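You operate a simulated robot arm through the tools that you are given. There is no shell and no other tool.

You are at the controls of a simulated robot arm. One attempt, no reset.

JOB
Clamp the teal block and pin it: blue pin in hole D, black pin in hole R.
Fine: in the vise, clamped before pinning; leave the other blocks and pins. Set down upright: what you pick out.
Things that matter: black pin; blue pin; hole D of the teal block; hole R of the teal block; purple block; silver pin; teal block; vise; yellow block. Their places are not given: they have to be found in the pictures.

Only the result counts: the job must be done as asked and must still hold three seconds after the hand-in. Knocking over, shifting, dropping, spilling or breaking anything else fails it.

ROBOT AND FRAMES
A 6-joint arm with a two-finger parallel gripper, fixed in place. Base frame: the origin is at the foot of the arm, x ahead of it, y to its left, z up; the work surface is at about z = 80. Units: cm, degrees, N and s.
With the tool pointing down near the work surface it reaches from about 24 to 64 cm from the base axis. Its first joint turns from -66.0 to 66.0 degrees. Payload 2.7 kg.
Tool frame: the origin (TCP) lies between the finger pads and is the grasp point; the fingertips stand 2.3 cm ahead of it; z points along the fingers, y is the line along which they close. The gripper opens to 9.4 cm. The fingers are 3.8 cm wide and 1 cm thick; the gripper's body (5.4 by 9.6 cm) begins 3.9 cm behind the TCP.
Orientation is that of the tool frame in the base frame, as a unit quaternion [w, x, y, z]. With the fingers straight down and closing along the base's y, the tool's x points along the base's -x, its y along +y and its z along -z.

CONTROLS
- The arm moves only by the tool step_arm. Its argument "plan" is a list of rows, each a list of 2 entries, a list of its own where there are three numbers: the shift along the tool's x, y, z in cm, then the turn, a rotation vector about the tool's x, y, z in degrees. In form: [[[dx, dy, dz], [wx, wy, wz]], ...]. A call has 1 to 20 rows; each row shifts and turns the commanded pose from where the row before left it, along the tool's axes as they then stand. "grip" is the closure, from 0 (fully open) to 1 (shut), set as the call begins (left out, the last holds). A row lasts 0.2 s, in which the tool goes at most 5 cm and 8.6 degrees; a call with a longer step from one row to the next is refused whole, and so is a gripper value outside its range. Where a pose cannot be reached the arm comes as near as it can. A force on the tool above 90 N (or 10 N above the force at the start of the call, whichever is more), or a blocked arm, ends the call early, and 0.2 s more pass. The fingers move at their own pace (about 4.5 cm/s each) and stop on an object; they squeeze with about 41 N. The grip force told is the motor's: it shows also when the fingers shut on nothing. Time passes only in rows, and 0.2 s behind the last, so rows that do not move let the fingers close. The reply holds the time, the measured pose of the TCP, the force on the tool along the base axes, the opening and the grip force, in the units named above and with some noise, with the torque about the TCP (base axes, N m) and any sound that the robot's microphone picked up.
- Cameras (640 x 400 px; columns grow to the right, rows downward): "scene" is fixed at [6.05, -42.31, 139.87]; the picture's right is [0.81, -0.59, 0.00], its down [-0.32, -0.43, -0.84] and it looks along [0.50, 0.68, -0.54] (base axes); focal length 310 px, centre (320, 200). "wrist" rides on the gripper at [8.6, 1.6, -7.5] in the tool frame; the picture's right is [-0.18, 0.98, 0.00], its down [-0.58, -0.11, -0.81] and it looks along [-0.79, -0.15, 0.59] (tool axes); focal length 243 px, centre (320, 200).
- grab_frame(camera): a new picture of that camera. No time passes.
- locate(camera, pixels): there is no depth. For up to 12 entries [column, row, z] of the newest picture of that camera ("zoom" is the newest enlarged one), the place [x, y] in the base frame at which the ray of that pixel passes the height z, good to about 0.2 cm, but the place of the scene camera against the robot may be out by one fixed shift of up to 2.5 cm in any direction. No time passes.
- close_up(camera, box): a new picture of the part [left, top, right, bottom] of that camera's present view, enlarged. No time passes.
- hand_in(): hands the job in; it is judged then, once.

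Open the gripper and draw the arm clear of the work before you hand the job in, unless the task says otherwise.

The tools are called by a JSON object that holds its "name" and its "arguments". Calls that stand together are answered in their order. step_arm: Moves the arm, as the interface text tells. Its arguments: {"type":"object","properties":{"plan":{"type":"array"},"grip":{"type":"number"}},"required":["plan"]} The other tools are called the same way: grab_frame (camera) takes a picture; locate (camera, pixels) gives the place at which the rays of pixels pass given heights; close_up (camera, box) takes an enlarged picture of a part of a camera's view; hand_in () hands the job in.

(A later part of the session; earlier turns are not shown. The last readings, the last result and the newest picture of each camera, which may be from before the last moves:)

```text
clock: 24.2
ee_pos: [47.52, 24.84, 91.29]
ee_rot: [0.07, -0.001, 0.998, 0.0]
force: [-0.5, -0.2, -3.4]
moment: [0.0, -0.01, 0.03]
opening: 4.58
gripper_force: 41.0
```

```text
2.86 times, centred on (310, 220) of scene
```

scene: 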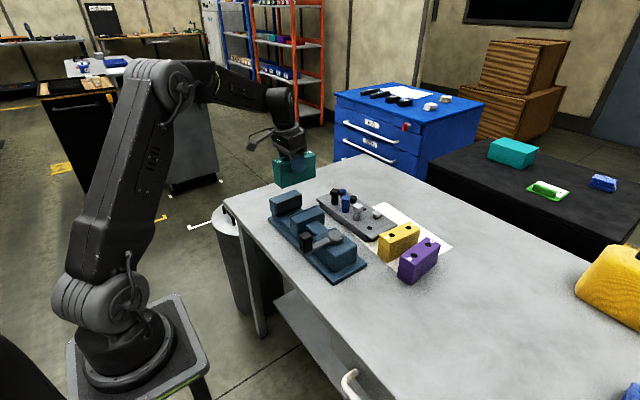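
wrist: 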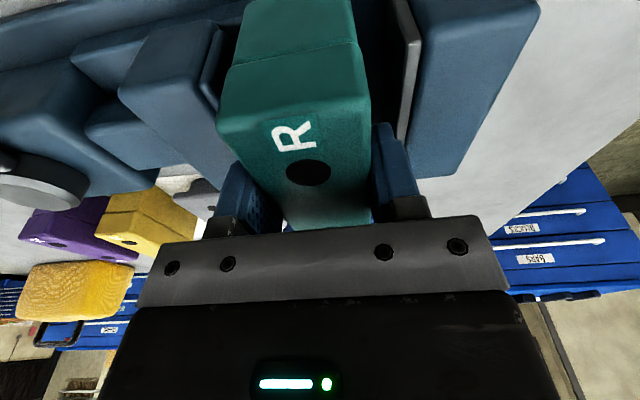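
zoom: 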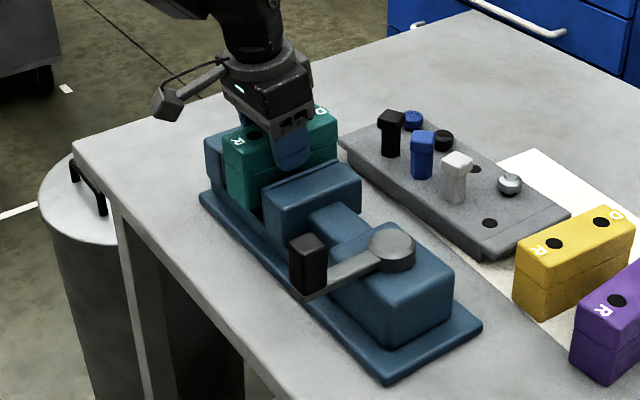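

Block hovers in the gap, both sides clear. Lowering in small steps while watching force.

{"name": "step_arm", "arguments": {"plan": [[[0.04, 0.1, 0.3], [0, 0, 0]], [[0.04, 0.1, 0.3], [0, 0, 0]], [[0, 0, 0], [0, 0, 0]]]}}

{"name": "step_arm", "arguments": {"plan": [[[0.04, 0, 0.3], [0, 0, 0]], [[0, 0, 0], [0, 0, 0]]]}}

{"name": "step_arm", "arguments": {"plan": [[[0.03, 0, 0.2], [0, 0, 0]], [[0, 0, 0], [0, 0, 0]]]}}

```text
clock: 25.0
ee_pos: [47.55, 25.08, 90.73]
ee_rot: [0.07, 0.0, 0.998, 0.0]
force: [-1.0, -0.4, -4.0]
moment: [-0.04, 0.02, 0.01]
opening: 4.57
gripper_force: 41.2
```

```text
clock: 25.6
ee_pos: [47.68, 25.01, 90.47]
ee_rot: [0.071, 0.0, 0.997, 0.0]
force: [-0.5, -0.4, -3.4]
moment: [0.04, 0.01, -0.02]
opening: 4.6
gripper_force: 41.3
```

```text
clock: 26.2
ee_pos: [47.64, 25.14, 90.35]
ee_rot: [0.072, -0.001, 0.997, 0.0]
force: [0.5, -0.9, -4.0]
moment: [-0.01, 0.02, -0.01]
opening: 4.56
gripper_force: 41.2
```

No contact yet at z=90.35; continuing in small steps.

{"name": "step_arm", "arguments": {"plan": [[[0.04, 0, 0.3], [0, 0, 0]], [[0, 0, 0], [0, 0, 0]]]}}

{"name": "step_arm", "arguments": {"plan": [[[0.03, 0, 0.2], [0, 0, 0]], [[0, 0, 0], [0, 0, 0]]]}}

{"name": "step_arm", "arguments": {"plan": [[[0.03, 0, 0.2], [0, 0, 0]], [[0, 0, 0], [0, 0, 0]]]}}

{"name": "step_arm", "arguments": {"plan": [[[0.03, 0, 0.2], [0, 0, 0]], [[0, 0, 0], [0, 0, 0]]]}}

```text
clock: 26.8
ee_pos: [47.8, 25.14, 89.97]
ee_rot: [0.071, 0.0, 0.997, 0.0]
force: [-0.4, 0.6, -3.4]
moment: [-0.02, 0.02, 0.01]
opening: 4.57
gripper_force: 41.4
```

```text
clock: 27.4
ee_pos: [47.59, 25.25, 89.8]
ee_rot: [0.071, -0.001, 0.997, 0.0]
force: [-0.6, -0.4, -3.7]
moment: [0.02, 0.0, 0.0]
opening: 4.58
gripper_force: 40.6
```

```text
clock: 28.0
ee_pos: [47.66, 25.25, 89.85]
ee_rot: [0.071, 0.0, 0.997, 0.001]
force: [-8.7, -1.5, 18.4]
moment: [-0.41, 1.21, -0.06]
opening: 4.58
gripper_force: 40.6
```

```text
clock: 28.6
ee_pos: [47.71, 25.22, 89.74]
ee_rot: [0.074, 0.0, 0.997, 0.002]
force: [-13.7, -5.4, 39.5]
moment: [-0.62, 0.38, -0.07]
opening: 4.6
gripper_force: 41.0
```

Contact at TCP z≈89.8, so the bed is at about 83.5. I relieve the load slightly, then open just enough (≈5.1) to free the block without touching the jaws.

{"name": "step_arm", "arguments": {"plan": [[[-0.04, 0, -0.3], [0, 0, 0]], [[0, 0, 0], [0, 0, 0]]]}}

{"name": "step_arm", "arguments": {"plan": [[[0, 0, 0], [0, 0, 0]], [[0, 0, 0], [0, 0, 0]], [[0, 0, 0], [0, 0, 0]]], "grip": 0.46}}

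{"name": "grab_frame", "arguments": {"camera": "wrist"}}

{"name": "close_up", "arguments": {"camera": "scene", "box": [240, 150, 380, 290]}}

```text
clock: 29.2
ee_pos: [47.67, 25.34, 89.75]
ee_rot: [0.072, 0.0, 0.997, 0.002]
force: [3.6, -1.0, 14.5]
moment: [0.0, -1.07, 0.0]
opening: 4.56
gripper_force: 40.8
```

```text
clock: 30.0
ee_pos: [47.57, 25.23, 89.68]
ee_rot: [0.07, -0.001, 0.998, 0.001]
force: [0.1, -2.3, -0.7]
moment: [-0.06, 0.03, 0.0]
opening: 5.0
gripper_force: 0.1
```

```text
taken
```

wrist: 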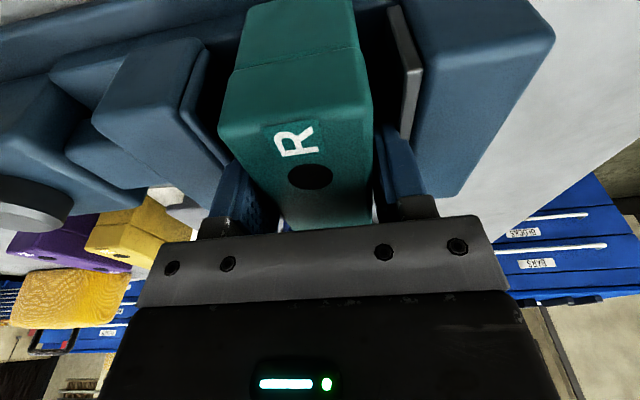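

```text
2.86 times, centred on (310, 220) of scene
```

zoom: 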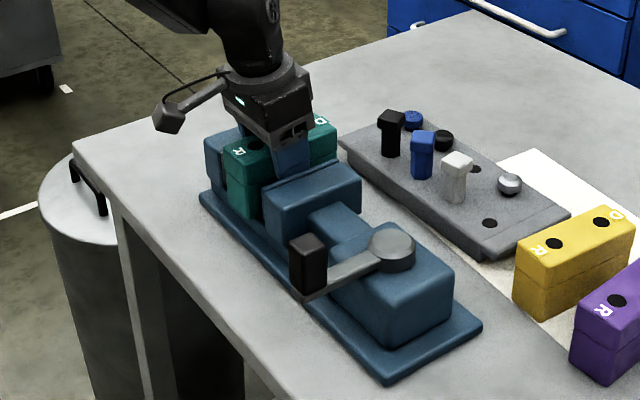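

Released (opening 5.0, no load). Rising straight up, slowly at first.

{"name": "step_arm", "arguments": {"plan": [[[-0.07, 0, -0.5], [0, 0, 0]], [[-0.14, 0, -0.99], [0, 0, 0]], [[-0.14, 0, -0.99], [0, 0, 0]], [[-0.28, 0, -1.98], [0, 0, 0]], [[-0.42, 0, -2.97], [0, 0, 0]], [[-0.56, 0, -3.96], [0, 0, 0]], [[0, 0, 0], [0, 0, 0]]]}}

{"name": "grab_frame", "arguments": {"camera": "wrist"}}

{"name": "close_up", "arguments": {"camera": "scene", "box": [240, 150, 380, 290]}}

```text
clock: 31.6
ee_pos: [47.56, 25.44, 101.43]
ee_rot: [0.071, 0.0, 0.997, -0.001]
force: [0.1, 0.3, 0.7]
moment: [0.0, 0.03, -0.01]
opening: 5.07
gripper_force: 0.1
```

```text
taken
```

wrist: 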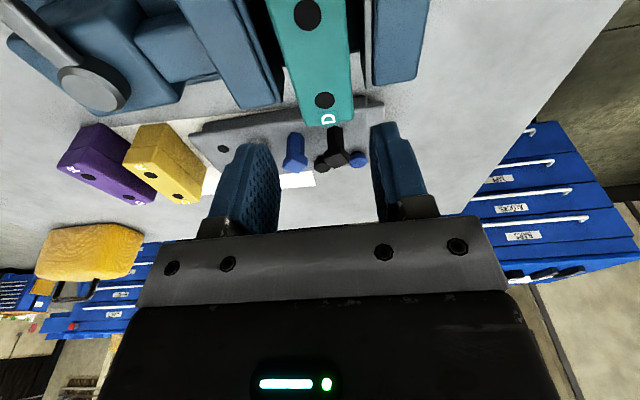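

```text
2.86 times, centred on (310, 220) of scene
```

zoom: 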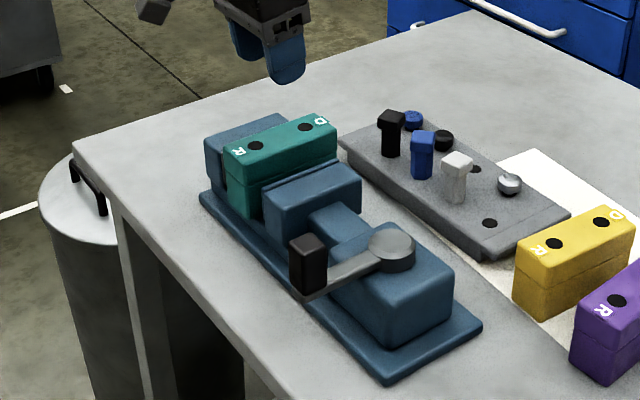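

The block stands in the vise between the jaws. Next I untilt and back off to view the lever: knob near scene-zoom (307,263), hub (391,247).

{"name": "step_arm", "arguments": {"plan": [[[0, 0, 0], [0, 8, 0]], [[2.7, -3.4, -1.4], [0, 0, 0]], [[2.7, -3.4, -1.4], [0, 0, 0]], [[2.7, -3.4, -1.4], [0, 0, 0]], [[2.7, -3.4, -1.4], [0, 0, 0]], [[2.7, -3.4, -1.4], [0, 0, 0]], [[0, 0, 0], [0, 0, 0]]], "grip": 0}}

{"name": "grab_frame", "arguments": {"camera": "wrist"}}

{"name": "close_up", "arguments": {"camera": "wrist", "box": [170, 0, 490, 200]}}

```text
clock: 33.2
ee_pos: [34.16, 8.2, 108.04]
ee_rot: [0.0, 0.0, 1.0, -0.001]
force: [0.4, 0.1, -0.5]
moment: [0.05, -0.01, 0.01]
opening: 9.4
gripper_force: 0.1
```

```text
taken
```

wrist: 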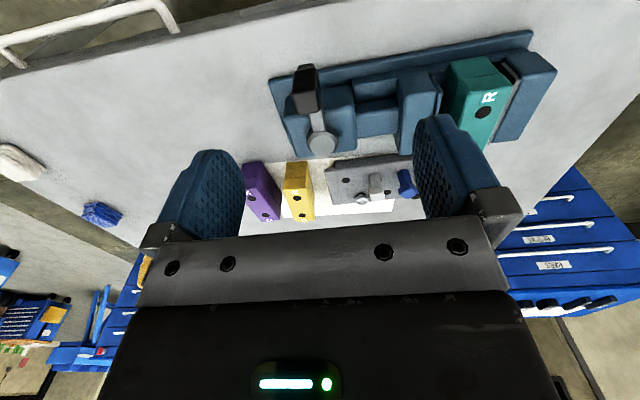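

```text
2.00 times, centred on (330, 100) of wrist
```

zoom: 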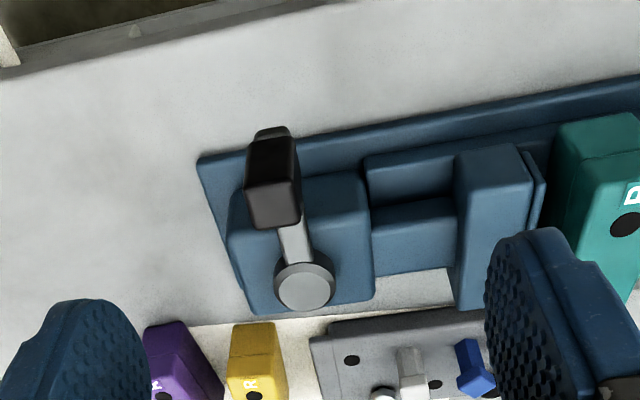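

Knob top face centre at zoom (275,204), hub top at (304,290). Locating at several heights; then I'll take a second viewpoint shifted sideways.

{"name": "locate", "arguments": {"camera": "zoom", "pixels": [[275, 204, 88], [275, 204, 90], [275, 204, 92], [275, 204, 94], [304, 290, 86], [304, 290, 88], [304, 290, 90], [247, 180, 90], [297, 184, 90], [300, 224, 90], [262, 229, 90]]}}

{"name": "step_arm", "arguments": {"plan": [[[0, -4.5, 0], [0, 0, 0]], [[0, -4.5, 0], [0, 0, 0]], [[0, -4.5, 0], [0, 0, 0]], [[0, -4.5, 0], [0, 0, 0]], [[0, 0, 0], [0, 0, 0]]]}}

{"name": "close_up", "arguments": {"camera": "wrist", "box": [300, 0, 500, 125]}}

```text
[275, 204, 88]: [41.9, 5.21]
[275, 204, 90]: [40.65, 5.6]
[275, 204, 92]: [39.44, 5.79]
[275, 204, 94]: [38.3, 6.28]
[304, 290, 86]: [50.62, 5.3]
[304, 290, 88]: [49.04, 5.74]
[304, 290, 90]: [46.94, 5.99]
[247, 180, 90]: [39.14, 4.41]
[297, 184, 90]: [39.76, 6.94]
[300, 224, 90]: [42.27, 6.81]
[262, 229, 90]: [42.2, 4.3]
```

```text
clock: 34.4
ee_pos: [33.91, -9.78, 107.93]
ee_rot: [0.001, -0.001, 1.0, 0.0]
force: [0.1, 0.4, -0.7]
moment: [0.03, 0.04, -0.01]
opening: 9.4
gripper_force: 0.0
```

```text
3.20 times, centred on (400, 62) of wrist
```

zoom: 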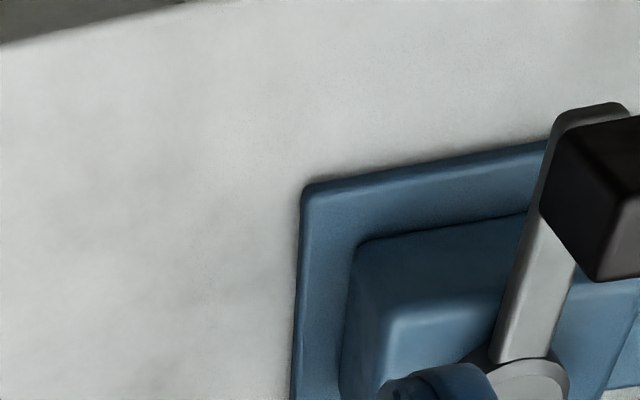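

The knob is just at the right edge; zooming there.

{"name": "close_up", "arguments": {"camera": "wrist", "box": [440, 0, 600, 100]}}

{"name": "grab_frame", "arguments": {"camera": "wrist"}}

```text
4.00 times, centred on (520, 50) of wrist
```

zoom: 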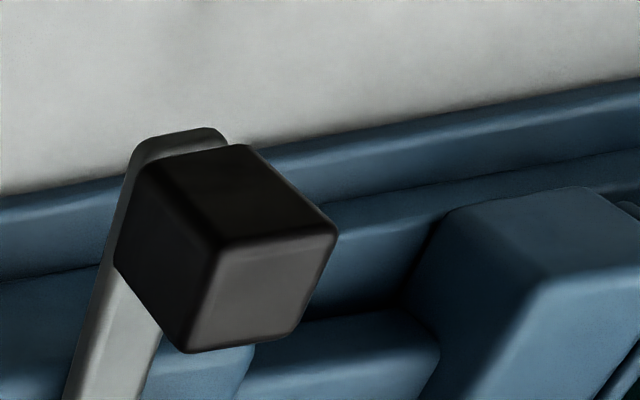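

```text
taken
```

wrist: 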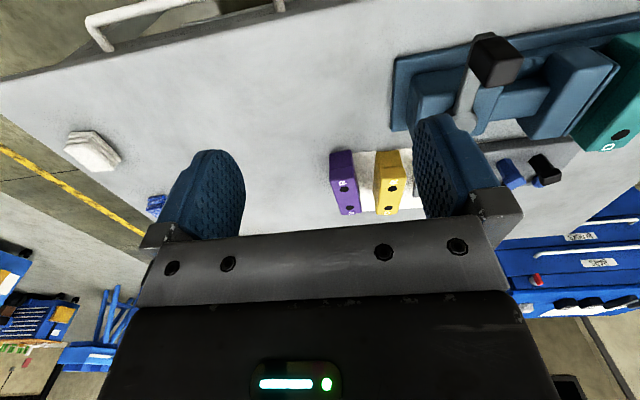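

Top face of the knob has corners (215,250),(335,234),(297,335),(188,350) in this zoom; locating centre at heights.

{"name": "close_up", "arguments": {"camera": "wrist", "box": [440, 0, 600, 100]}}

{"name": "locate", "arguments": {"camera": "zoom", "pixels": [[260, 291, 88], [260, 291, 90], [260, 291, 92], [260, 291, 94], [215, 250, 92], [335, 234, 92], [297, 335, 92], [188, 350, 92], [125, 175, 86], [220, 135, 86]]}}

```text
4.00 times, centred on (520, 50) of wrist
```

zoom: 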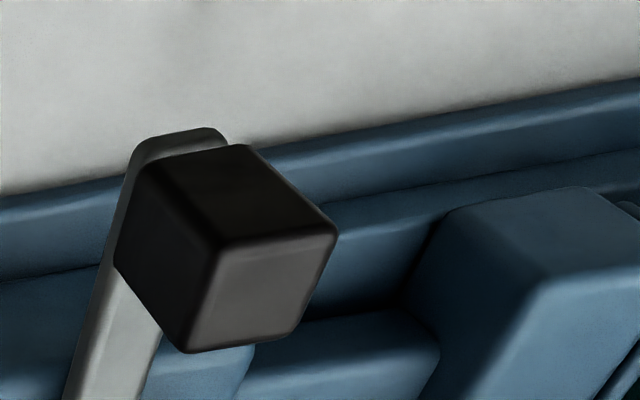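

```text
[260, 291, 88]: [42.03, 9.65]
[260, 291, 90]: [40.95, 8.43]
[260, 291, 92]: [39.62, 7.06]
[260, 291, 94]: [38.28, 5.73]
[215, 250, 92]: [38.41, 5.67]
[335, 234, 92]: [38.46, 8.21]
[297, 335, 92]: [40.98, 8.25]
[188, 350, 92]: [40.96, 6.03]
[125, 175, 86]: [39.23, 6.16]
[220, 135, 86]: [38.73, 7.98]
```

Knob top is at about (38.6,6.06,93.5) and hub at (48.1,6.0), so the lever points toward -x with radius ≈9.5. Moving above the knob with a half-open gripper.

{"name": "step_arm", "arguments": {"plan": [[[-1.175, 3.96, 2.22], [0, 0, 0]], [[-1.175, 3.96, 2.22], [0, 0, 0]], [[-1.175, 3.96, 2.22], [0, 0, 0]], [[-1.175, 3.96, 2.22], [0, 0, 0]], [[0, 0, 0], [0, 0, 0]]], "grip": 0.4}}

{"name": "close_up", "arguments": {"camera": "scene", "box": [240, 150, 400, 300]}}

{"name": "grab_frame", "arguments": {"camera": "wrist"}}

```text
clock: 35.6
ee_pos: [38.89, 6.14, 99.12]
ee_rot: [0.002, 0.0, 1.0, 0.001]
force: [0.3, -0.1, 0.1]
moment: [-0.03, -0.03, -0.03]
opening: 5.65
gripper_force: 0.2
```

```text
2.67 times, centred on (320, 225) of scene
```

zoom: 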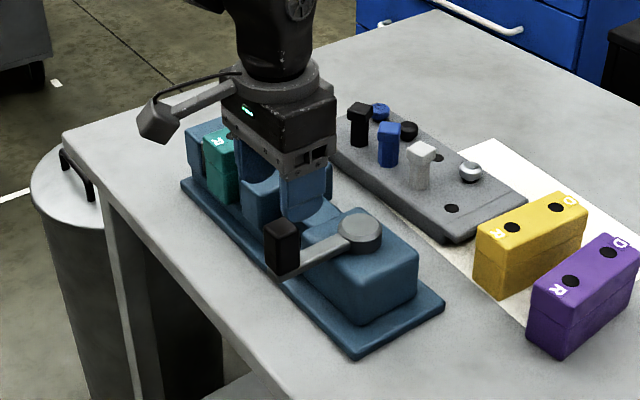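

```text
taken
```

wrist: 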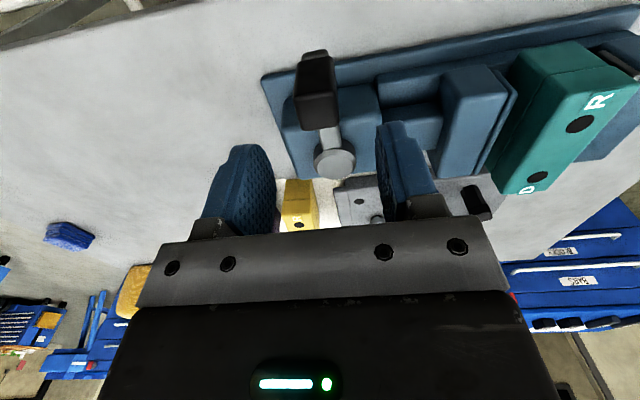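

Checking the knob's top face (316,112) here before lowering.

{"name": "close_up", "arguments": {"camera": "wrist", "box": [240, 30, 400, 130]}}

{"name": "locate", "arguments": {"camera": "wrist", "pixels": [[317, 112, 93.5], [317, 112, 92.5], [317, 112, 94.5], [335, 162, 89], [335, 162, 88]]}}

```text
4.00 times, centred on (320, 80) of wrist
```

zoom: 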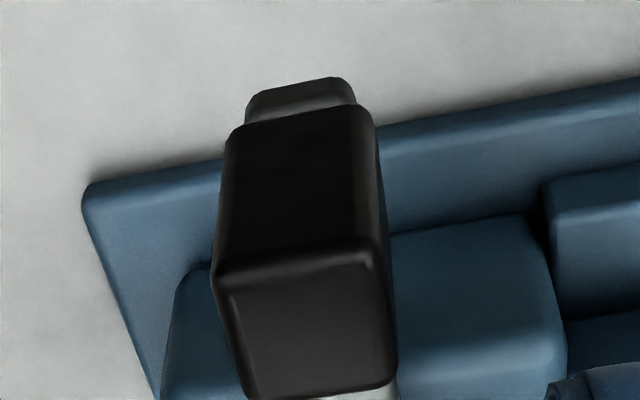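

```text
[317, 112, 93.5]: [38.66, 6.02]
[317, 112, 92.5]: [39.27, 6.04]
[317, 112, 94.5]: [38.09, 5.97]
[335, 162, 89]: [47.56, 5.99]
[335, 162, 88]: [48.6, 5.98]
```

Knob confirmed at (38.66,6.02). Lowering to z≈92.2 around it and gripping.

{"name": "step_arm", "arguments": {"plan": [[[0.2, -0.1, 2.3], [0, 0, 0]], [[0, 0, 2.3], [0, 0, 0]], [[0, 0, 2.3], [0, 0, 0]], [[0, 0, 0], [0, 0, 0]]]}}

{"name": "step_arm", "arguments": {"plan": [[[0, 0, 0], [0, 0, 0]], [[0, 0, 0], [0, 0, 0]], [[0, 0, 0], [0, 0, 0]], [[0, 0, 0], [0, 0, 0]]], "grip": 1}}

{"name": "close_up", "arguments": {"camera": "scene", "box": [240, 150, 400, 300]}}

```text
clock: 36.6
ee_pos: [38.71, 5.92, 92.27]
ee_rot: [0.0, -0.001, 1.0, 0.0]
force: [0.3, 0.5, 0.0]
moment: [0.05, 0.0, 0.0]
opening: 5.64
gripper_force: 0.0
```

```text
clock: 37.6
ee_pos: [38.64, 5.98, 92.26]
ee_rot: [0.0, -0.001, 1.0, 0.0]
force: [-0.1, 5.5, -2.1]
moment: [-0.69, 0.11, 0.52]
opening: 2.59
gripper_force: 44.4
```

```text
2.67 times, centred on (320, 225) of scene
```

zoom: 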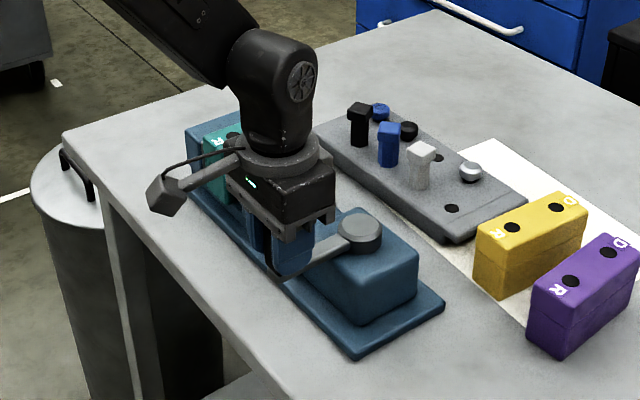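

Knob gripped (2.59). Trying a small clockwise turn (toward +y) of 8° about the hub, watching forces and jaw.

{"name": "step_arm", "arguments": {"plan": [[[-0.023, 0.66, 0], [0, 0, 4]], [[-0.023, 0.66, 0], [0, 0, 4]], [[0, 0, 0], [0, 0, 0]]]}}

{"name": "close_up", "arguments": {"camera": "scene", "box": [240, 150, 400, 300]}}

```text
clock: 38.3
ee_pos: [38.85, 6.0, 92.29]
ee_rot: [-0.002, 0.07, 0.998, -0.007]
force: [3.7, -25.3, 1.2]
moment: [1.24, 0.11, 1.32]
opening: 2.94
gripper_force: 45.1
stopped in row 3: the force on the tool passed its limit at 92 N (the readings are from after the stop); the commanded pose is now the measured one
```

```text
2.67 times, centred on (320, 225) of scene
```

zoom: 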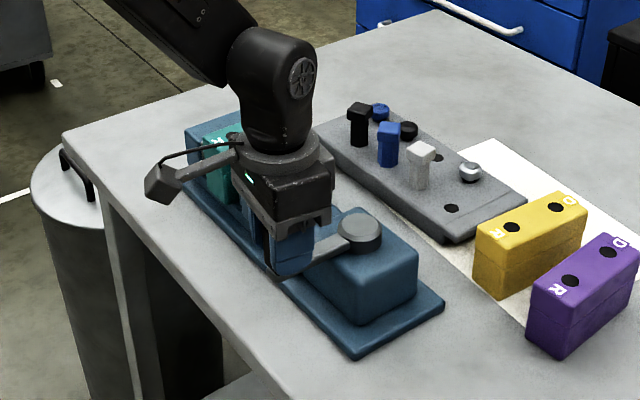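

Clockwise is blocked (92 N, knob stayed). I undo the 8° twist and try the other direction (toward -y).

{"name": "step_arm", "arguments": {"plan": [[[0, 0, 0], [0, 0, -4]], [[0, 0, 0], [0, 0, -4]], [[0, 0, 0], [0, 0, 0]]]}}

{"name": "step_arm", "arguments": {"plan": [[[-0.015, -0.5, 0], [0, 0, -3]], [[-0.015, -0.5, 0], [0, 0, -3]], [[0, 0, 0], [0, 0, 0]]]}}

{"name": "close_up", "arguments": {"camera": "scene", "box": [240, 150, 400, 300]}}

```text
clock: 39.1
ee_pos: [38.6, 6.0, 92.08]
ee_rot: [-0.004, 0.003, 1.0, -0.007]
force: [-17.4, -37.5, 21.4]
moment: [1.26, -0.12, 0.06]
opening: 2.62
gripper_force: 44.4
```

```text
clock: 39.9
ee_pos: [38.65, 5.36, 92.31]
ee_rot: [-0.003, -0.051, 0.999, -0.006]
force: [-13.7, -6.6, -0.8]
moment: [1.49, -0.16, -0.85]
opening: 2.67
gripper_force: 45.0
```

```text
2.67 times, centred on (320, 225) of scene
```

zoom: 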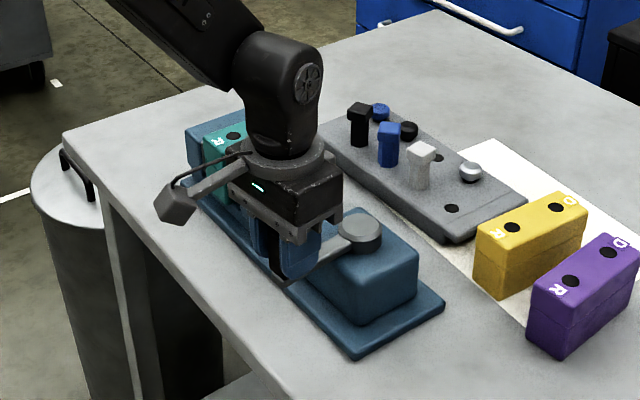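

It moves this way with modest force. Continuing the arc in 5° rows.

{"name": "step_arm", "arguments": {"plan": [[[-0.036, -0.828, 0], [0, 0, -5]], [[-0.036, -0.828, 0], [0, 0, -5]], [[-0.036, -0.828, 0], [0, 0, -5]], [[0, 0, 0], [0, 0, 0]]]}}

{"name": "close_up", "arguments": {"camera": "scene", "box": [240, 150, 400, 300]}}

```text
clock: 40.9
ee_pos: [39.29, 2.67, 92.36]
ee_rot: [-0.003, -0.181, 0.984, -0.006]
force: [-6.9, -16.7, -15.8]
moment: [1.52, -0.28, -1.16]
opening: 2.6
gripper_force: 44.8
```

```text
2.67 times, centred on (320, 225) of scene
```

zoom: 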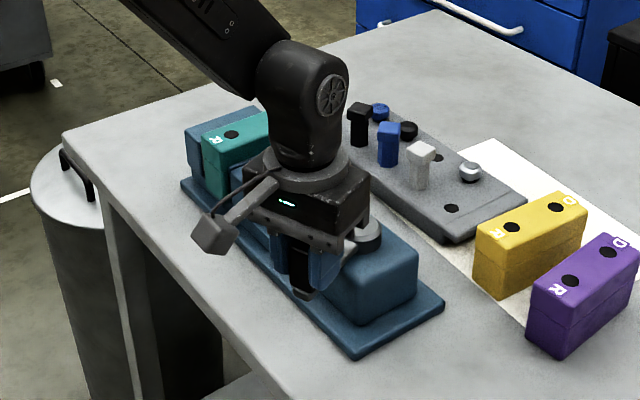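

Pose matches the arc about the hub (radius 9.4, 21°). Continuing another 30°.

{"name": "step_arm", "arguments": {"plan": [[[-0.036, -0.823, 0], [0, 0, -5]], [[-0.036, -0.823, 0], [0, 0, -5]], [[-0.036, -0.823, 0], [0, 0, -5]], [[-0.036, -0.823, 0], [0, 0, -5]], [[-0.036, -0.823, 0], [0, 0, -5]], [[-0.036, -0.823, 0], [0, 0, -5]], [[0, 0, 0], [0, 0, 0]]]}}

{"name": "close_up", "arguments": {"camera": "scene", "box": [240, 150, 400, 300]}}

{"name": "grab_frame", "arguments": {"camera": "wrist"}}

```text
clock: 42.5
ee_pos: [42.14, -1.25, 92.26]
ee_rot: [-0.007, -0.429, 0.903, -0.004]
force: [-5.2, -23.4, -22.1]
moment: [0.59, 0.51, -0.96]
opening: 2.59
gripper_force: 45.0
```

```text
2.67 times, centred on (320, 225) of scene
```

zoom: 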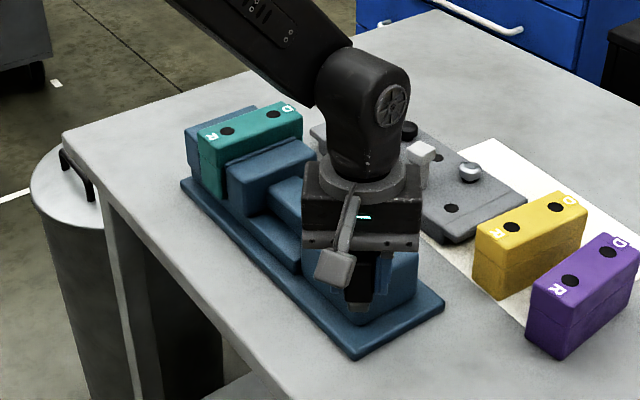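

```text
taken
```

wrist: 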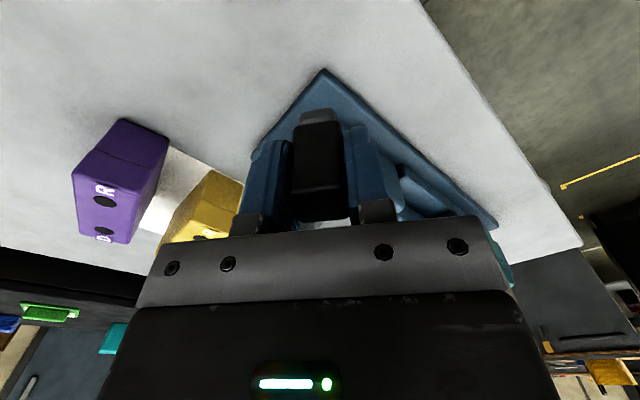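

The movable jaw is advancing toward the block. Continuing the same arc in small batches, watching force.

{"name": "step_arm", "arguments": {"plan": [[[-0.036, -0.823, 0], [0, 0, -5]], [[-0.036, -0.823, 0], [0, 0, -5]], [[-0.036, -0.823, 0], [0, 0, -5]], [[0, 0, 0], [0, 0, 0]]]}}

{"name": "close_up", "arguments": {"camera": "scene", "box": [240, 150, 400, 300]}}

```text
clock: 43.5
ee_pos: [44.25, -2.4, 92.32]
ee_rot: [-0.007, -0.544, 0.839, -0.003]
force: [-12.4, -22.7, -21.8]
moment: [-0.99, -0.77, 0.18]
opening: 2.61
gripper_force: 45.1
```

```text
2.67 times, centred on (320, 225) of scene
```

zoom: 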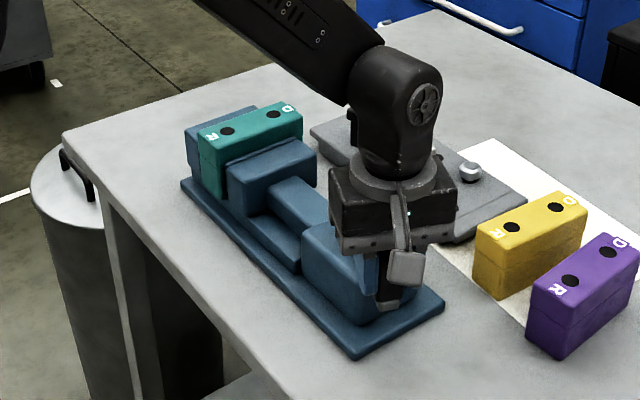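

Angle is about 65°, forces steady. Continue 15° more.

{"name": "step_arm", "arguments": {"plan": [[[0.0, -0.823, 0], [0, 0, -5]], [[-0.02, -0.823, 0], [0, 0, -5]], [[-0.036, -0.823, 0], [0, 0, -5]], [[0, 0, 0], [0, 0, 0]]]}}

{"name": "close_up", "arguments": {"camera": "scene", "box": [240, 150, 400, 300]}}

```text
clock: 44.5
ee_pos: [46.46, -3.08, 92.26]
ee_rot: [-0.007, -0.647, 0.762, 0.0]
force: [-31.4, -3.7, -1.9]
moment: [-0.05, -1.38, -1.21]
opening: 2.63
gripper_force: 45.0
```

```text
2.67 times, centred on (320, 225) of scene
```

zoom: 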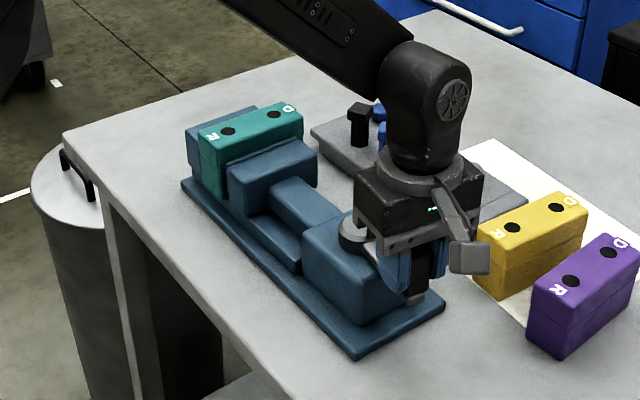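

Resistance rose to 31 N tangential at ≈80°. Pushing a further 5–10° gently to tighten.

{"name": "step_arm", "arguments": {"plan": [[[-0.02, -0.5, 0], [0, 0, -3]], [[-0.02, -0.5, 0], [0, 0, -3]], [[0, 0, 0], [0, 0, 0]]]}}

{"name": "close_up", "arguments": {"camera": "scene", "box": [240, 150, 400, 300]}}

```text
clock: 45.2
ee_pos: [46.47, -3.0, 92.27]
ee_rot: [-0.02, -0.683, 0.73, 0.013]
force: [-26.0, 5.1, 17.2]
moment: [-0.76, -1.06, -1.37]
opening: 2.98
gripper_force: 45.1
stopped in row 3: the force on the tool passed its limit at 94 N (the readings are from after the stop); the commanded pose is now the measured one
```

```text
2.67 times, centred on (320, 225) of scene
```

zoom: 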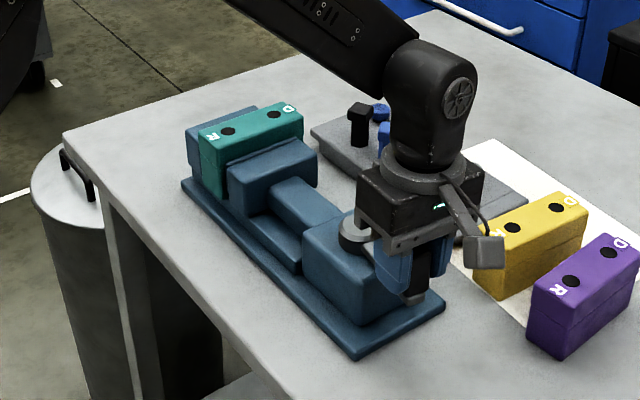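

The lever stopped hard at ≈80° (94 N), which suggests the block is clamped. I relax the twist, and look at the jaws closely.

{"name": "step_arm", "arguments": {"plan": [[[0, 0, 0], [0, 0, 5]], [[0, 0, 0], [0, 0, 0]]]}}

{"name": "close_up", "arguments": {"camera": "scene", "box": [280, 170, 330, 215]}}

```text
clock: 45.8
ee_pos: [46.53, -3.1, 92.2]
ee_rot: [-0.023, -0.652, 0.757, 0.013]
force: [-38.2, -2.0, 23.2]
moment: [0.58, -1.59, -0.99]
opening: 2.78
gripper_force: 45.0
```

```text
8.89 times, centred on (305, 192) of scene
```

zoom: 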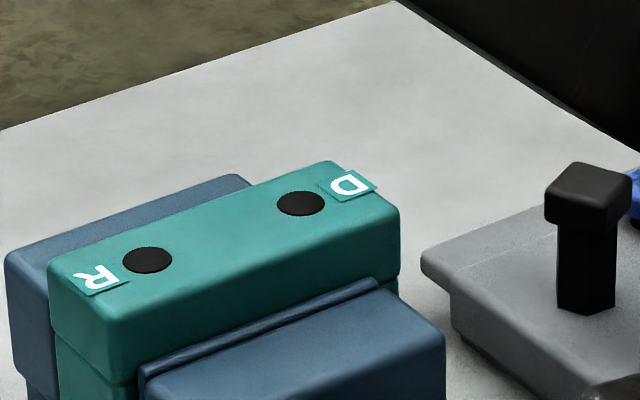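

Both jaws press the block. Releasing the knob and rising straight up along the tool axis.

{"name": "step_arm", "arguments": {"plan": [[[0, 0, 0], [0, 0, 0]], [[0, 0, 0], [0, 0, 0]], [[0, 0, 0], [0, 0, 0]]], "grip": 0.4}}

{"name": "step_arm", "arguments": {"plan": [[[0, 0, -1.5], [0, 0, 0]], [[0, 0, -2.5], [0, 0, 0]], [[0, 0, -4], [0, 0, 0]], [[0, 0, -4], [0, 0, 0]], [[0, 0, 0], [0, 0, 0]]]}}

{"name": "grab_frame", "arguments": {"camera": "wrist"}}

{"name": "close_up", "arguments": {"camera": "scene", "box": [240, 150, 400, 300]}}

```text
clock: 46.6
ee_pos: [46.84, -3.0, 92.09]
ee_rot: [-0.018, -0.653, 0.757, 0.009]
force: [0.3, -0.7, 0.5]
moment: [-0.02, -0.02, 0.04]
opening: 5.65
gripper_force: 0.1
```

```text
clock: 47.8
ee_pos: [47.31, -2.84, 104.31]
ee_rot: [-0.019, -0.653, 0.757, 0.011]
force: [0.6, -0.2, 0.6]
moment: [-0.02, -0.02, -0.01]
opening: 5.62
gripper_force: 0.1
```

```text
taken
```

wrist: 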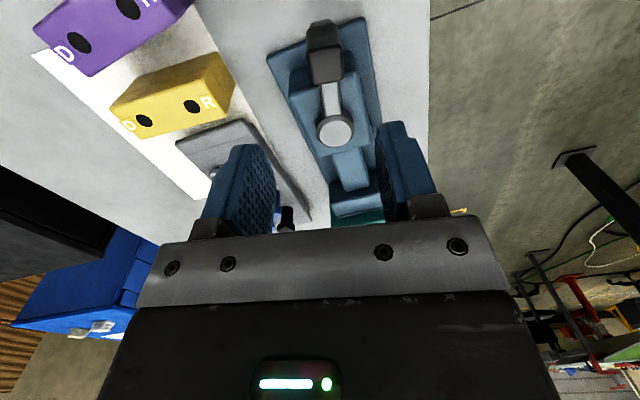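

```text
2.67 times, centred on (320, 225) of scene
```

zoom: 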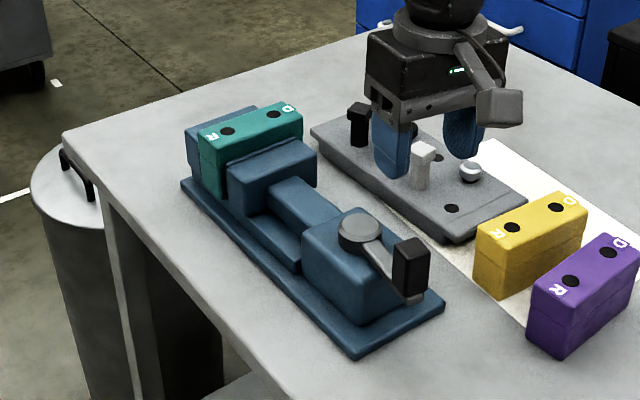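

The lever stays put and the jaws hold. Now I level the small tilt, turn the tool to yaw ≈17°, and move to view the tall pins around (63,19).

{"name": "step_arm", "arguments": {"plan": [[[0, 0, 0], [2.37, -0.81, 0]], [[0, 0, 0], [0, 0, 8.08]], [[0, 0, 0], [0, 0, 8.08]], [[0, 0, 0], [0, 0, 8.08]], [[0, 0, 0], [0, 0, 8.08]], [[0, 0, 0], [0, 0, 8.08]], [[0, 0, 0], [0, 0, 8.08]], [[0, 0, 0], [0, 0, 8.08]], [[0, 0, 0], [0, 0, 8.08]], [[-2.05, 3.55, 0], [0, 0, 0]], [[-2.05, 3.55, 0], [0, 0, 0]], [[-2.05, 3.55, 0], [0, 0, 0]], [[-2.05, 3.55, 0], [0, 0, 0]], [[0, 0, 0], [0, 0, 0]]]}}

{"name": "grab_frame", "arguments": {"camera": "wrist"}}

{"name": "close_up", "arguments": {"camera": "wrist", "box": [240, 20, 432, 140]}}

```text
clock: 50.8
ee_pos: [50.91, 13.18, 104.06]
ee_rot: [-0.001, -0.148, 0.989, -0.002]
force: [-0.5, -0.1, 0.0]
moment: [-0.01, -0.01, -0.01]
opening: 5.63
gripper_force: 0.1
```

```text
taken
```

wrist: 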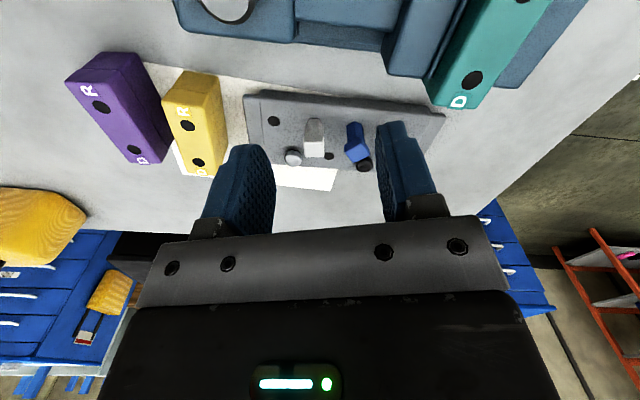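

```text
3.33 times, centred on (336, 80) of wrist
```

zoom: 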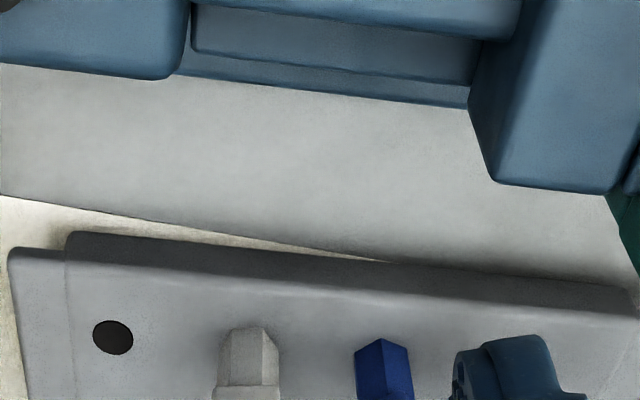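

I move closer out toward the blue pin (TCP ≈(57,18,98)), still above the heads at z=88.

{"name": "step_arm", "arguments": {"plan": [[[-2.4, 1.0, 2], [0, 0, 0]], [[-2.4, 1.0, 2], [0, 0, 0]], [[-2.4, 1.0, 2], [0, 0, 0]], [[0, 0, 0], [0, 0, 0]]]}}

{"name": "grab_frame", "arguments": {"camera": "wrist"}}

{"name": "close_up", "arguments": {"camera": "wrist", "box": [240, 30, 432, 150]}}

```text
clock: 51.8
ee_pos: [56.76, 18.15, 97.92]
ee_rot: [0.0, -0.148, 0.989, -0.001]
force: [-0.1, 1.0, 0.2]
moment: [-0.02, -0.02, 0.0]
opening: 5.64
gripper_force: 0.1
```

```text
taken
```

wrist: 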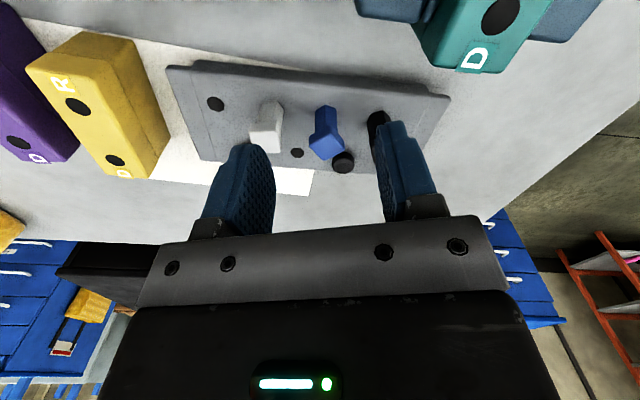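

```text
3.33 times, centred on (336, 90) of wrist
```

zoom: 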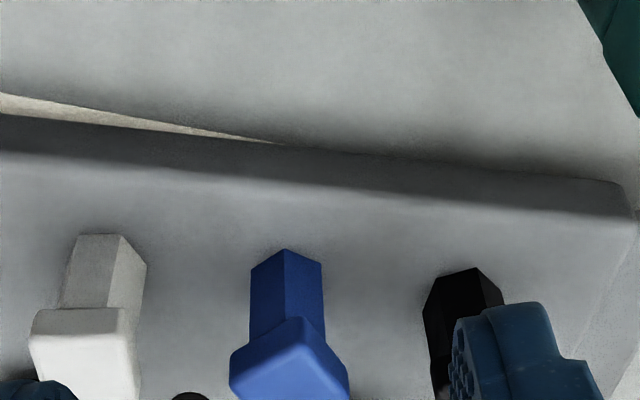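

{"name": "close_up", "arguments": {"camera": "wrist", "box": [270, 90, 382, 160]}}

{"name": "locate", "arguments": {"camera": "zoom", "pixels": [[320, 200, 88]]}}

```text
5.71 times, centred on (326, 125) of wrist
```

zoom: 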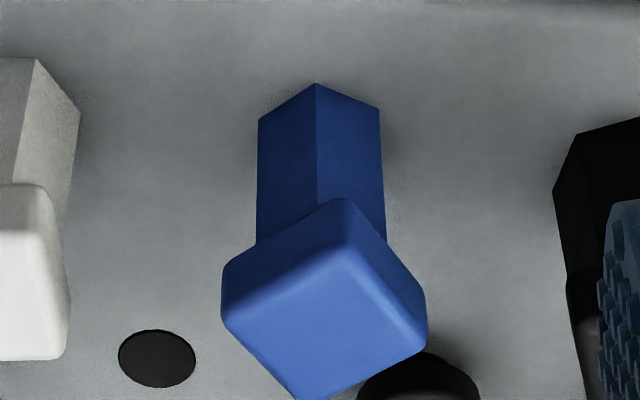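

```text
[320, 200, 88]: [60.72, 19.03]
```

Blue head top face corners at zoom (222,310),(352,243),(426,350),(300,402); hex base near (318,85–120). Locating to get head yaw.

{"name": "locate", "arguments": {"camera": "zoom", "pixels": [[222, 310, 88], [352, 243, 88], [426, 350, 88], [300, 402, 88], [325, 326, 88], [318, 84, 83.1], [258, 120, 83.1], [380, 107, 83.1], [157, 358, 83.1], [225, 290, 87], [345, 200, 87]]}}

```text
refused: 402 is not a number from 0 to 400
```

{"name": "locate", "arguments": {"camera": "zoom", "pixels": [[222, 310, 88], [352, 243, 88], [426, 350, 88], [300, 399, 88], [325, 326, 88], [318, 84, 83.1], [258, 120, 83.1], [380, 107, 83.1], [157, 358, 83.1], [225, 290, 87], [345, 200, 87]]}}

```text
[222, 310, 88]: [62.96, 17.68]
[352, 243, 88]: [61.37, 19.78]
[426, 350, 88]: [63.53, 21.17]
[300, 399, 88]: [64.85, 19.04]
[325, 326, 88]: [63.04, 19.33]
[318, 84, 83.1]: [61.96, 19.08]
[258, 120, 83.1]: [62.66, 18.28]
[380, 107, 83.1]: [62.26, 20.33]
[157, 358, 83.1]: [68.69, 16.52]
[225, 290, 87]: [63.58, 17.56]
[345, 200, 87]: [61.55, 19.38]
```

Blue head centre ≈(63.1,19.35), edges at ~35°, so I yaw the tool to 35° for flat contact, tilt 8.5° outward for reach, narrow the gripper to ≈4.1 and hover above it.

{"name": "step_arm", "arguments": {"plan": [[[0, 0, 0], [0, 0, -6]], [[0, 0, 0], [0, 0, -6]], [[0, 0, 0], [0, 0, -6]], [[0, 0, 0], [0, -8.5, 0]], [[-1.71, -0.895, 1.913], [0, 0, 0]], [[-1.71, -0.895, 1.913], [0, 0, 0]], [[-1.71, -0.895, 1.913], [0, 0, 0]], [[0, 0, 0], [0, 0, 0]]], "grip": 0.55}}

{"name": "grab_frame", "arguments": {"camera": "wrist"}}

{"name": "close_up", "arguments": {"camera": "scene", "box": [300, 150, 410, 240]}}

```text
clock: 53.6
ee_pos: [63.17, 19.14, 93.07]
ee_rot: [0.07, -0.299, 0.951, 0.021]
force: [-0.4, 0.3, 0.0]
moment: [0.01, 0.0, 0.01]
opening: 4.21
gripper_force: 0.0
```

```text
taken
```

wrist: 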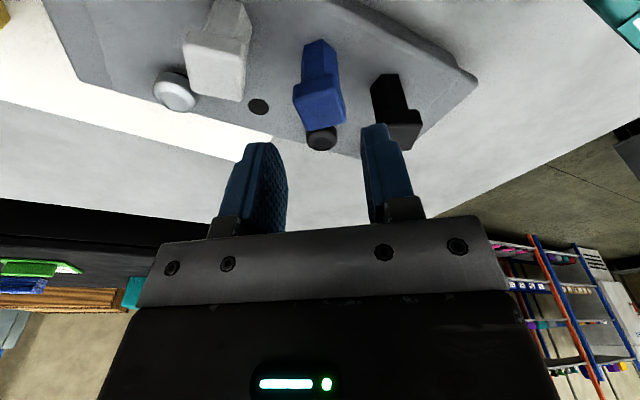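

```text
4.44 times, centred on (355, 195) of scene
```

zoom: 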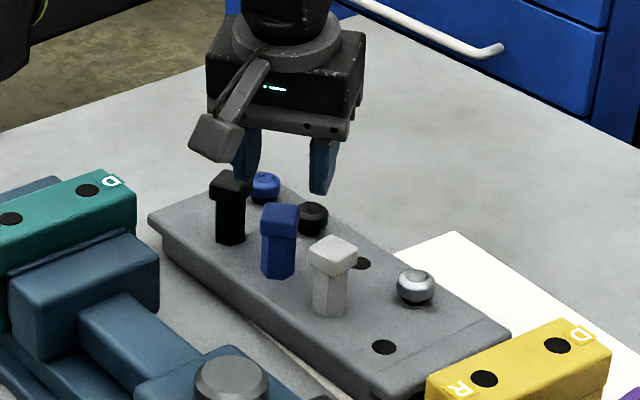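

Hovering; I refine blue and black head positions from this nearer wrist view.

{"name": "close_up", "arguments": {"camera": "wrist", "box": [260, 20, 436, 130]}}

{"name": "locate", "arguments": {"camera": "zoom", "pixels": [[320, 320, 88]]}}

```text
3.64 times, centred on (348, 75) of wrist
```

zoom: 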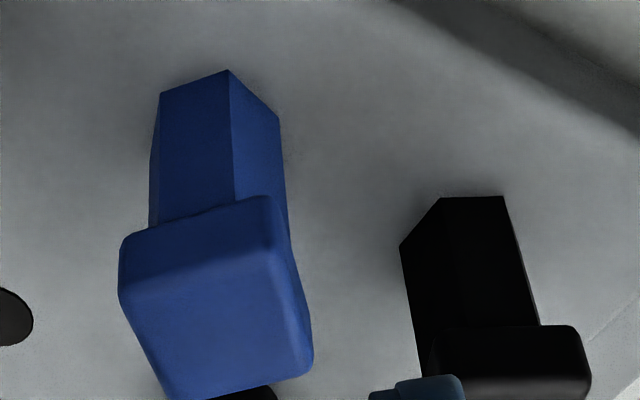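

```text
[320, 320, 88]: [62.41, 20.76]
```

{"name": "locate", "arguments": {"camera": "zoom", "pixels": [[122, 287, 88], [280, 247, 88], [311, 370, 88], [172, 396, 88], [222, 325, 88], [230, 70, 83.1], [160, 94, 83.1], [280, 120, 83.1], [222, 325, 87.5]]}}

```text
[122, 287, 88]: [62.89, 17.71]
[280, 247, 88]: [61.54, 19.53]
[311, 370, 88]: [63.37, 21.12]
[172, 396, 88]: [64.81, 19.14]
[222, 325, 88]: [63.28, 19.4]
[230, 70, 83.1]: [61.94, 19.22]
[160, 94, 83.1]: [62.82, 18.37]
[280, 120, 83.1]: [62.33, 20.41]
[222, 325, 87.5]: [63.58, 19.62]
```

Blue head centre (63.15,19.38) confirmed. Descending 5.85 cm so that the pads straddle the head.

{"name": "step_arm", "arguments": {"plan": [[[0.247, 0.06, 1.935], [0, 0, 0]], [[0.247, 0.06, 1.935], [0, 0, 0]], [[0.247, 0.06, 1.935], [0, 0, 0]], [[0, 0, 0], [0, 0, 0]]]}}

{"name": "grab_frame", "arguments": {"camera": "wrist"}}

{"name": "close_up", "arguments": {"camera": "scene", "box": [300, 150, 410, 240]}}

```text
clock: 54.6
ee_pos: [63.24, 19.14, 87.26]
ee_rot: [0.071, -0.299, 0.951, 0.021]
force: [-0.2, -0.4, -0.2]
moment: [0.02, 0.03, -0.01]
opening: 4.22
gripper_force: 0.1
```

```text
taken
```

wrist: 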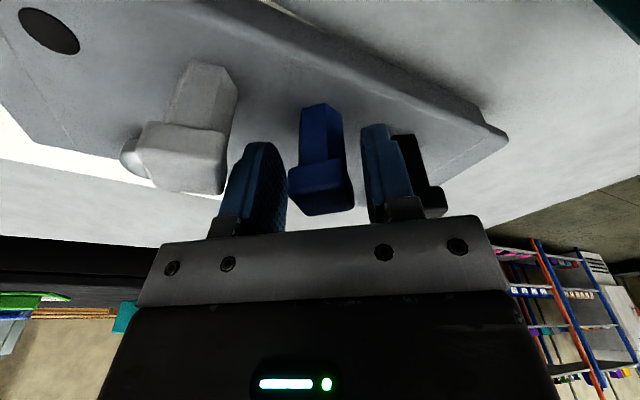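

```text
4.44 times, centred on (355, 195) of scene
```

zoom: 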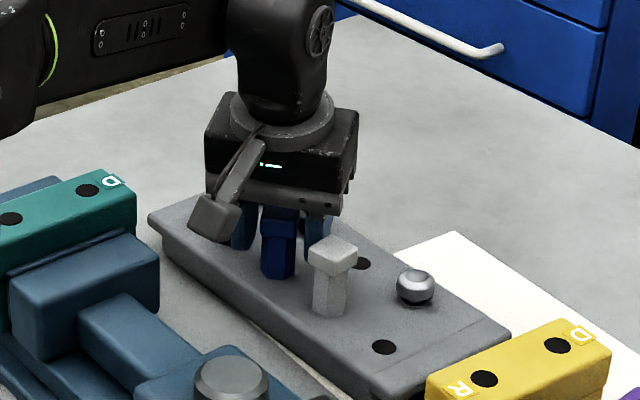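

Head is between the pads. Closing.

{"name": "step_arm", "arguments": {"plan": [[[0, 0.15, 0], [0, 0, 0]], [[0, 0, 0], [0, 0, 0]], [[0, 0, 0], [0, 0, 0]], [[0, 0, 0], [0, 0, 0]], [[0, 0, 0], [0, 0, 0]]], "grip": 1}}

{"name": "grab_frame", "arguments": {"camera": "wrist"}}

```text
clock: 55.8
ee_pos: [63.16, 19.54, 87.27]
ee_rot: [0.07, -0.299, 0.951, 0.021]
force: [0.0, 0.1, 1.0]
moment: [0.0, -0.02, 0.0]
opening: 2.53
gripper_force: 41.1
```

```text
taken
```

wrist: 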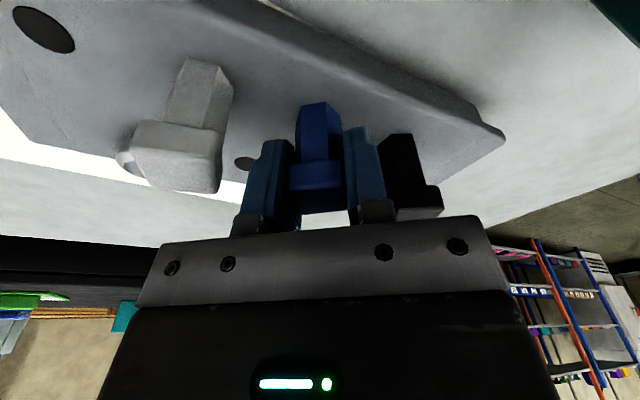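

Gripped at 2.53. Lifting vertically in small rows.

{"name": "step_arm", "arguments": {"plan": [[[-0.074, 0, -0.495], [0, 0, 0]], [[-0.148, 0, -0.989], [0, 0, 0]], [[-0.148, 0, -0.989], [0, 0, 0]], [[-0.148, 0, -0.989], [0, 0, 0]], [[-0.148, 0, -0.989], [0, 0, 0]], [[-0.148, 0, -0.989], [0, 0, 0]], [[0, 0, 0], [0, 0, 0]]]}}

{"name": "close_up", "arguments": {"camera": "scene", "box": [300, 150, 410, 240]}}

{"name": "grab_frame", "arguments": {"camera": "wrist"}}

```text
clock: 57.4
ee_pos: [63.19, 19.58, 92.84]
ee_rot: [0.07, -0.299, 0.951, 0.021]
force: [-0.2, 0.9, -1.1]
moment: [-0.02, -0.01, 0.03]
opening: 2.53
gripper_force: 40.8
```

```text
4.44 times, centred on (355, 195) of scene
```

zoom: 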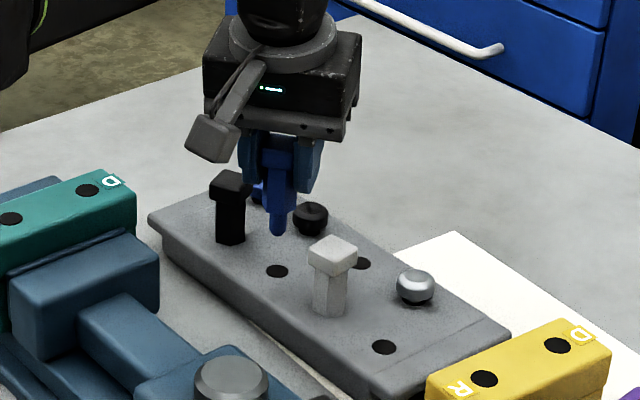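

```text
taken
```

wrist: 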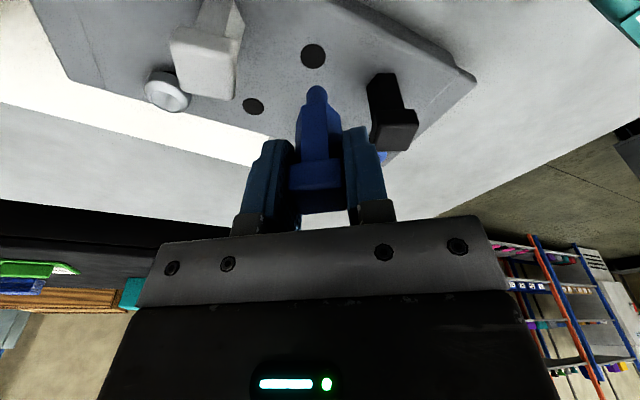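

The blue piece has a round peg beneath the hex, so it is indeed a pin. Zooming to measure the peg, then I lift further.

{"name": "close_up", "arguments": {"camera": "scene", "box": [330, 175, 380, 215]}}

{"name": "close_up", "arguments": {"camera": "wrist", "box": [260, 40, 420, 140]}}

```text
10.00 times, centred on (355, 195) of scene
```

zoom: 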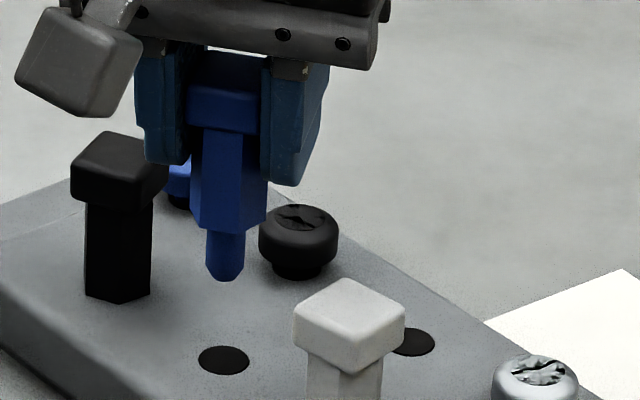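

```text
4.00 times, centred on (340, 90) of wrist
```

zoom: 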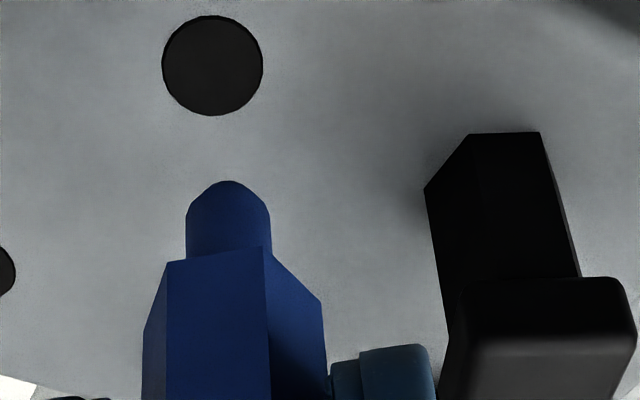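

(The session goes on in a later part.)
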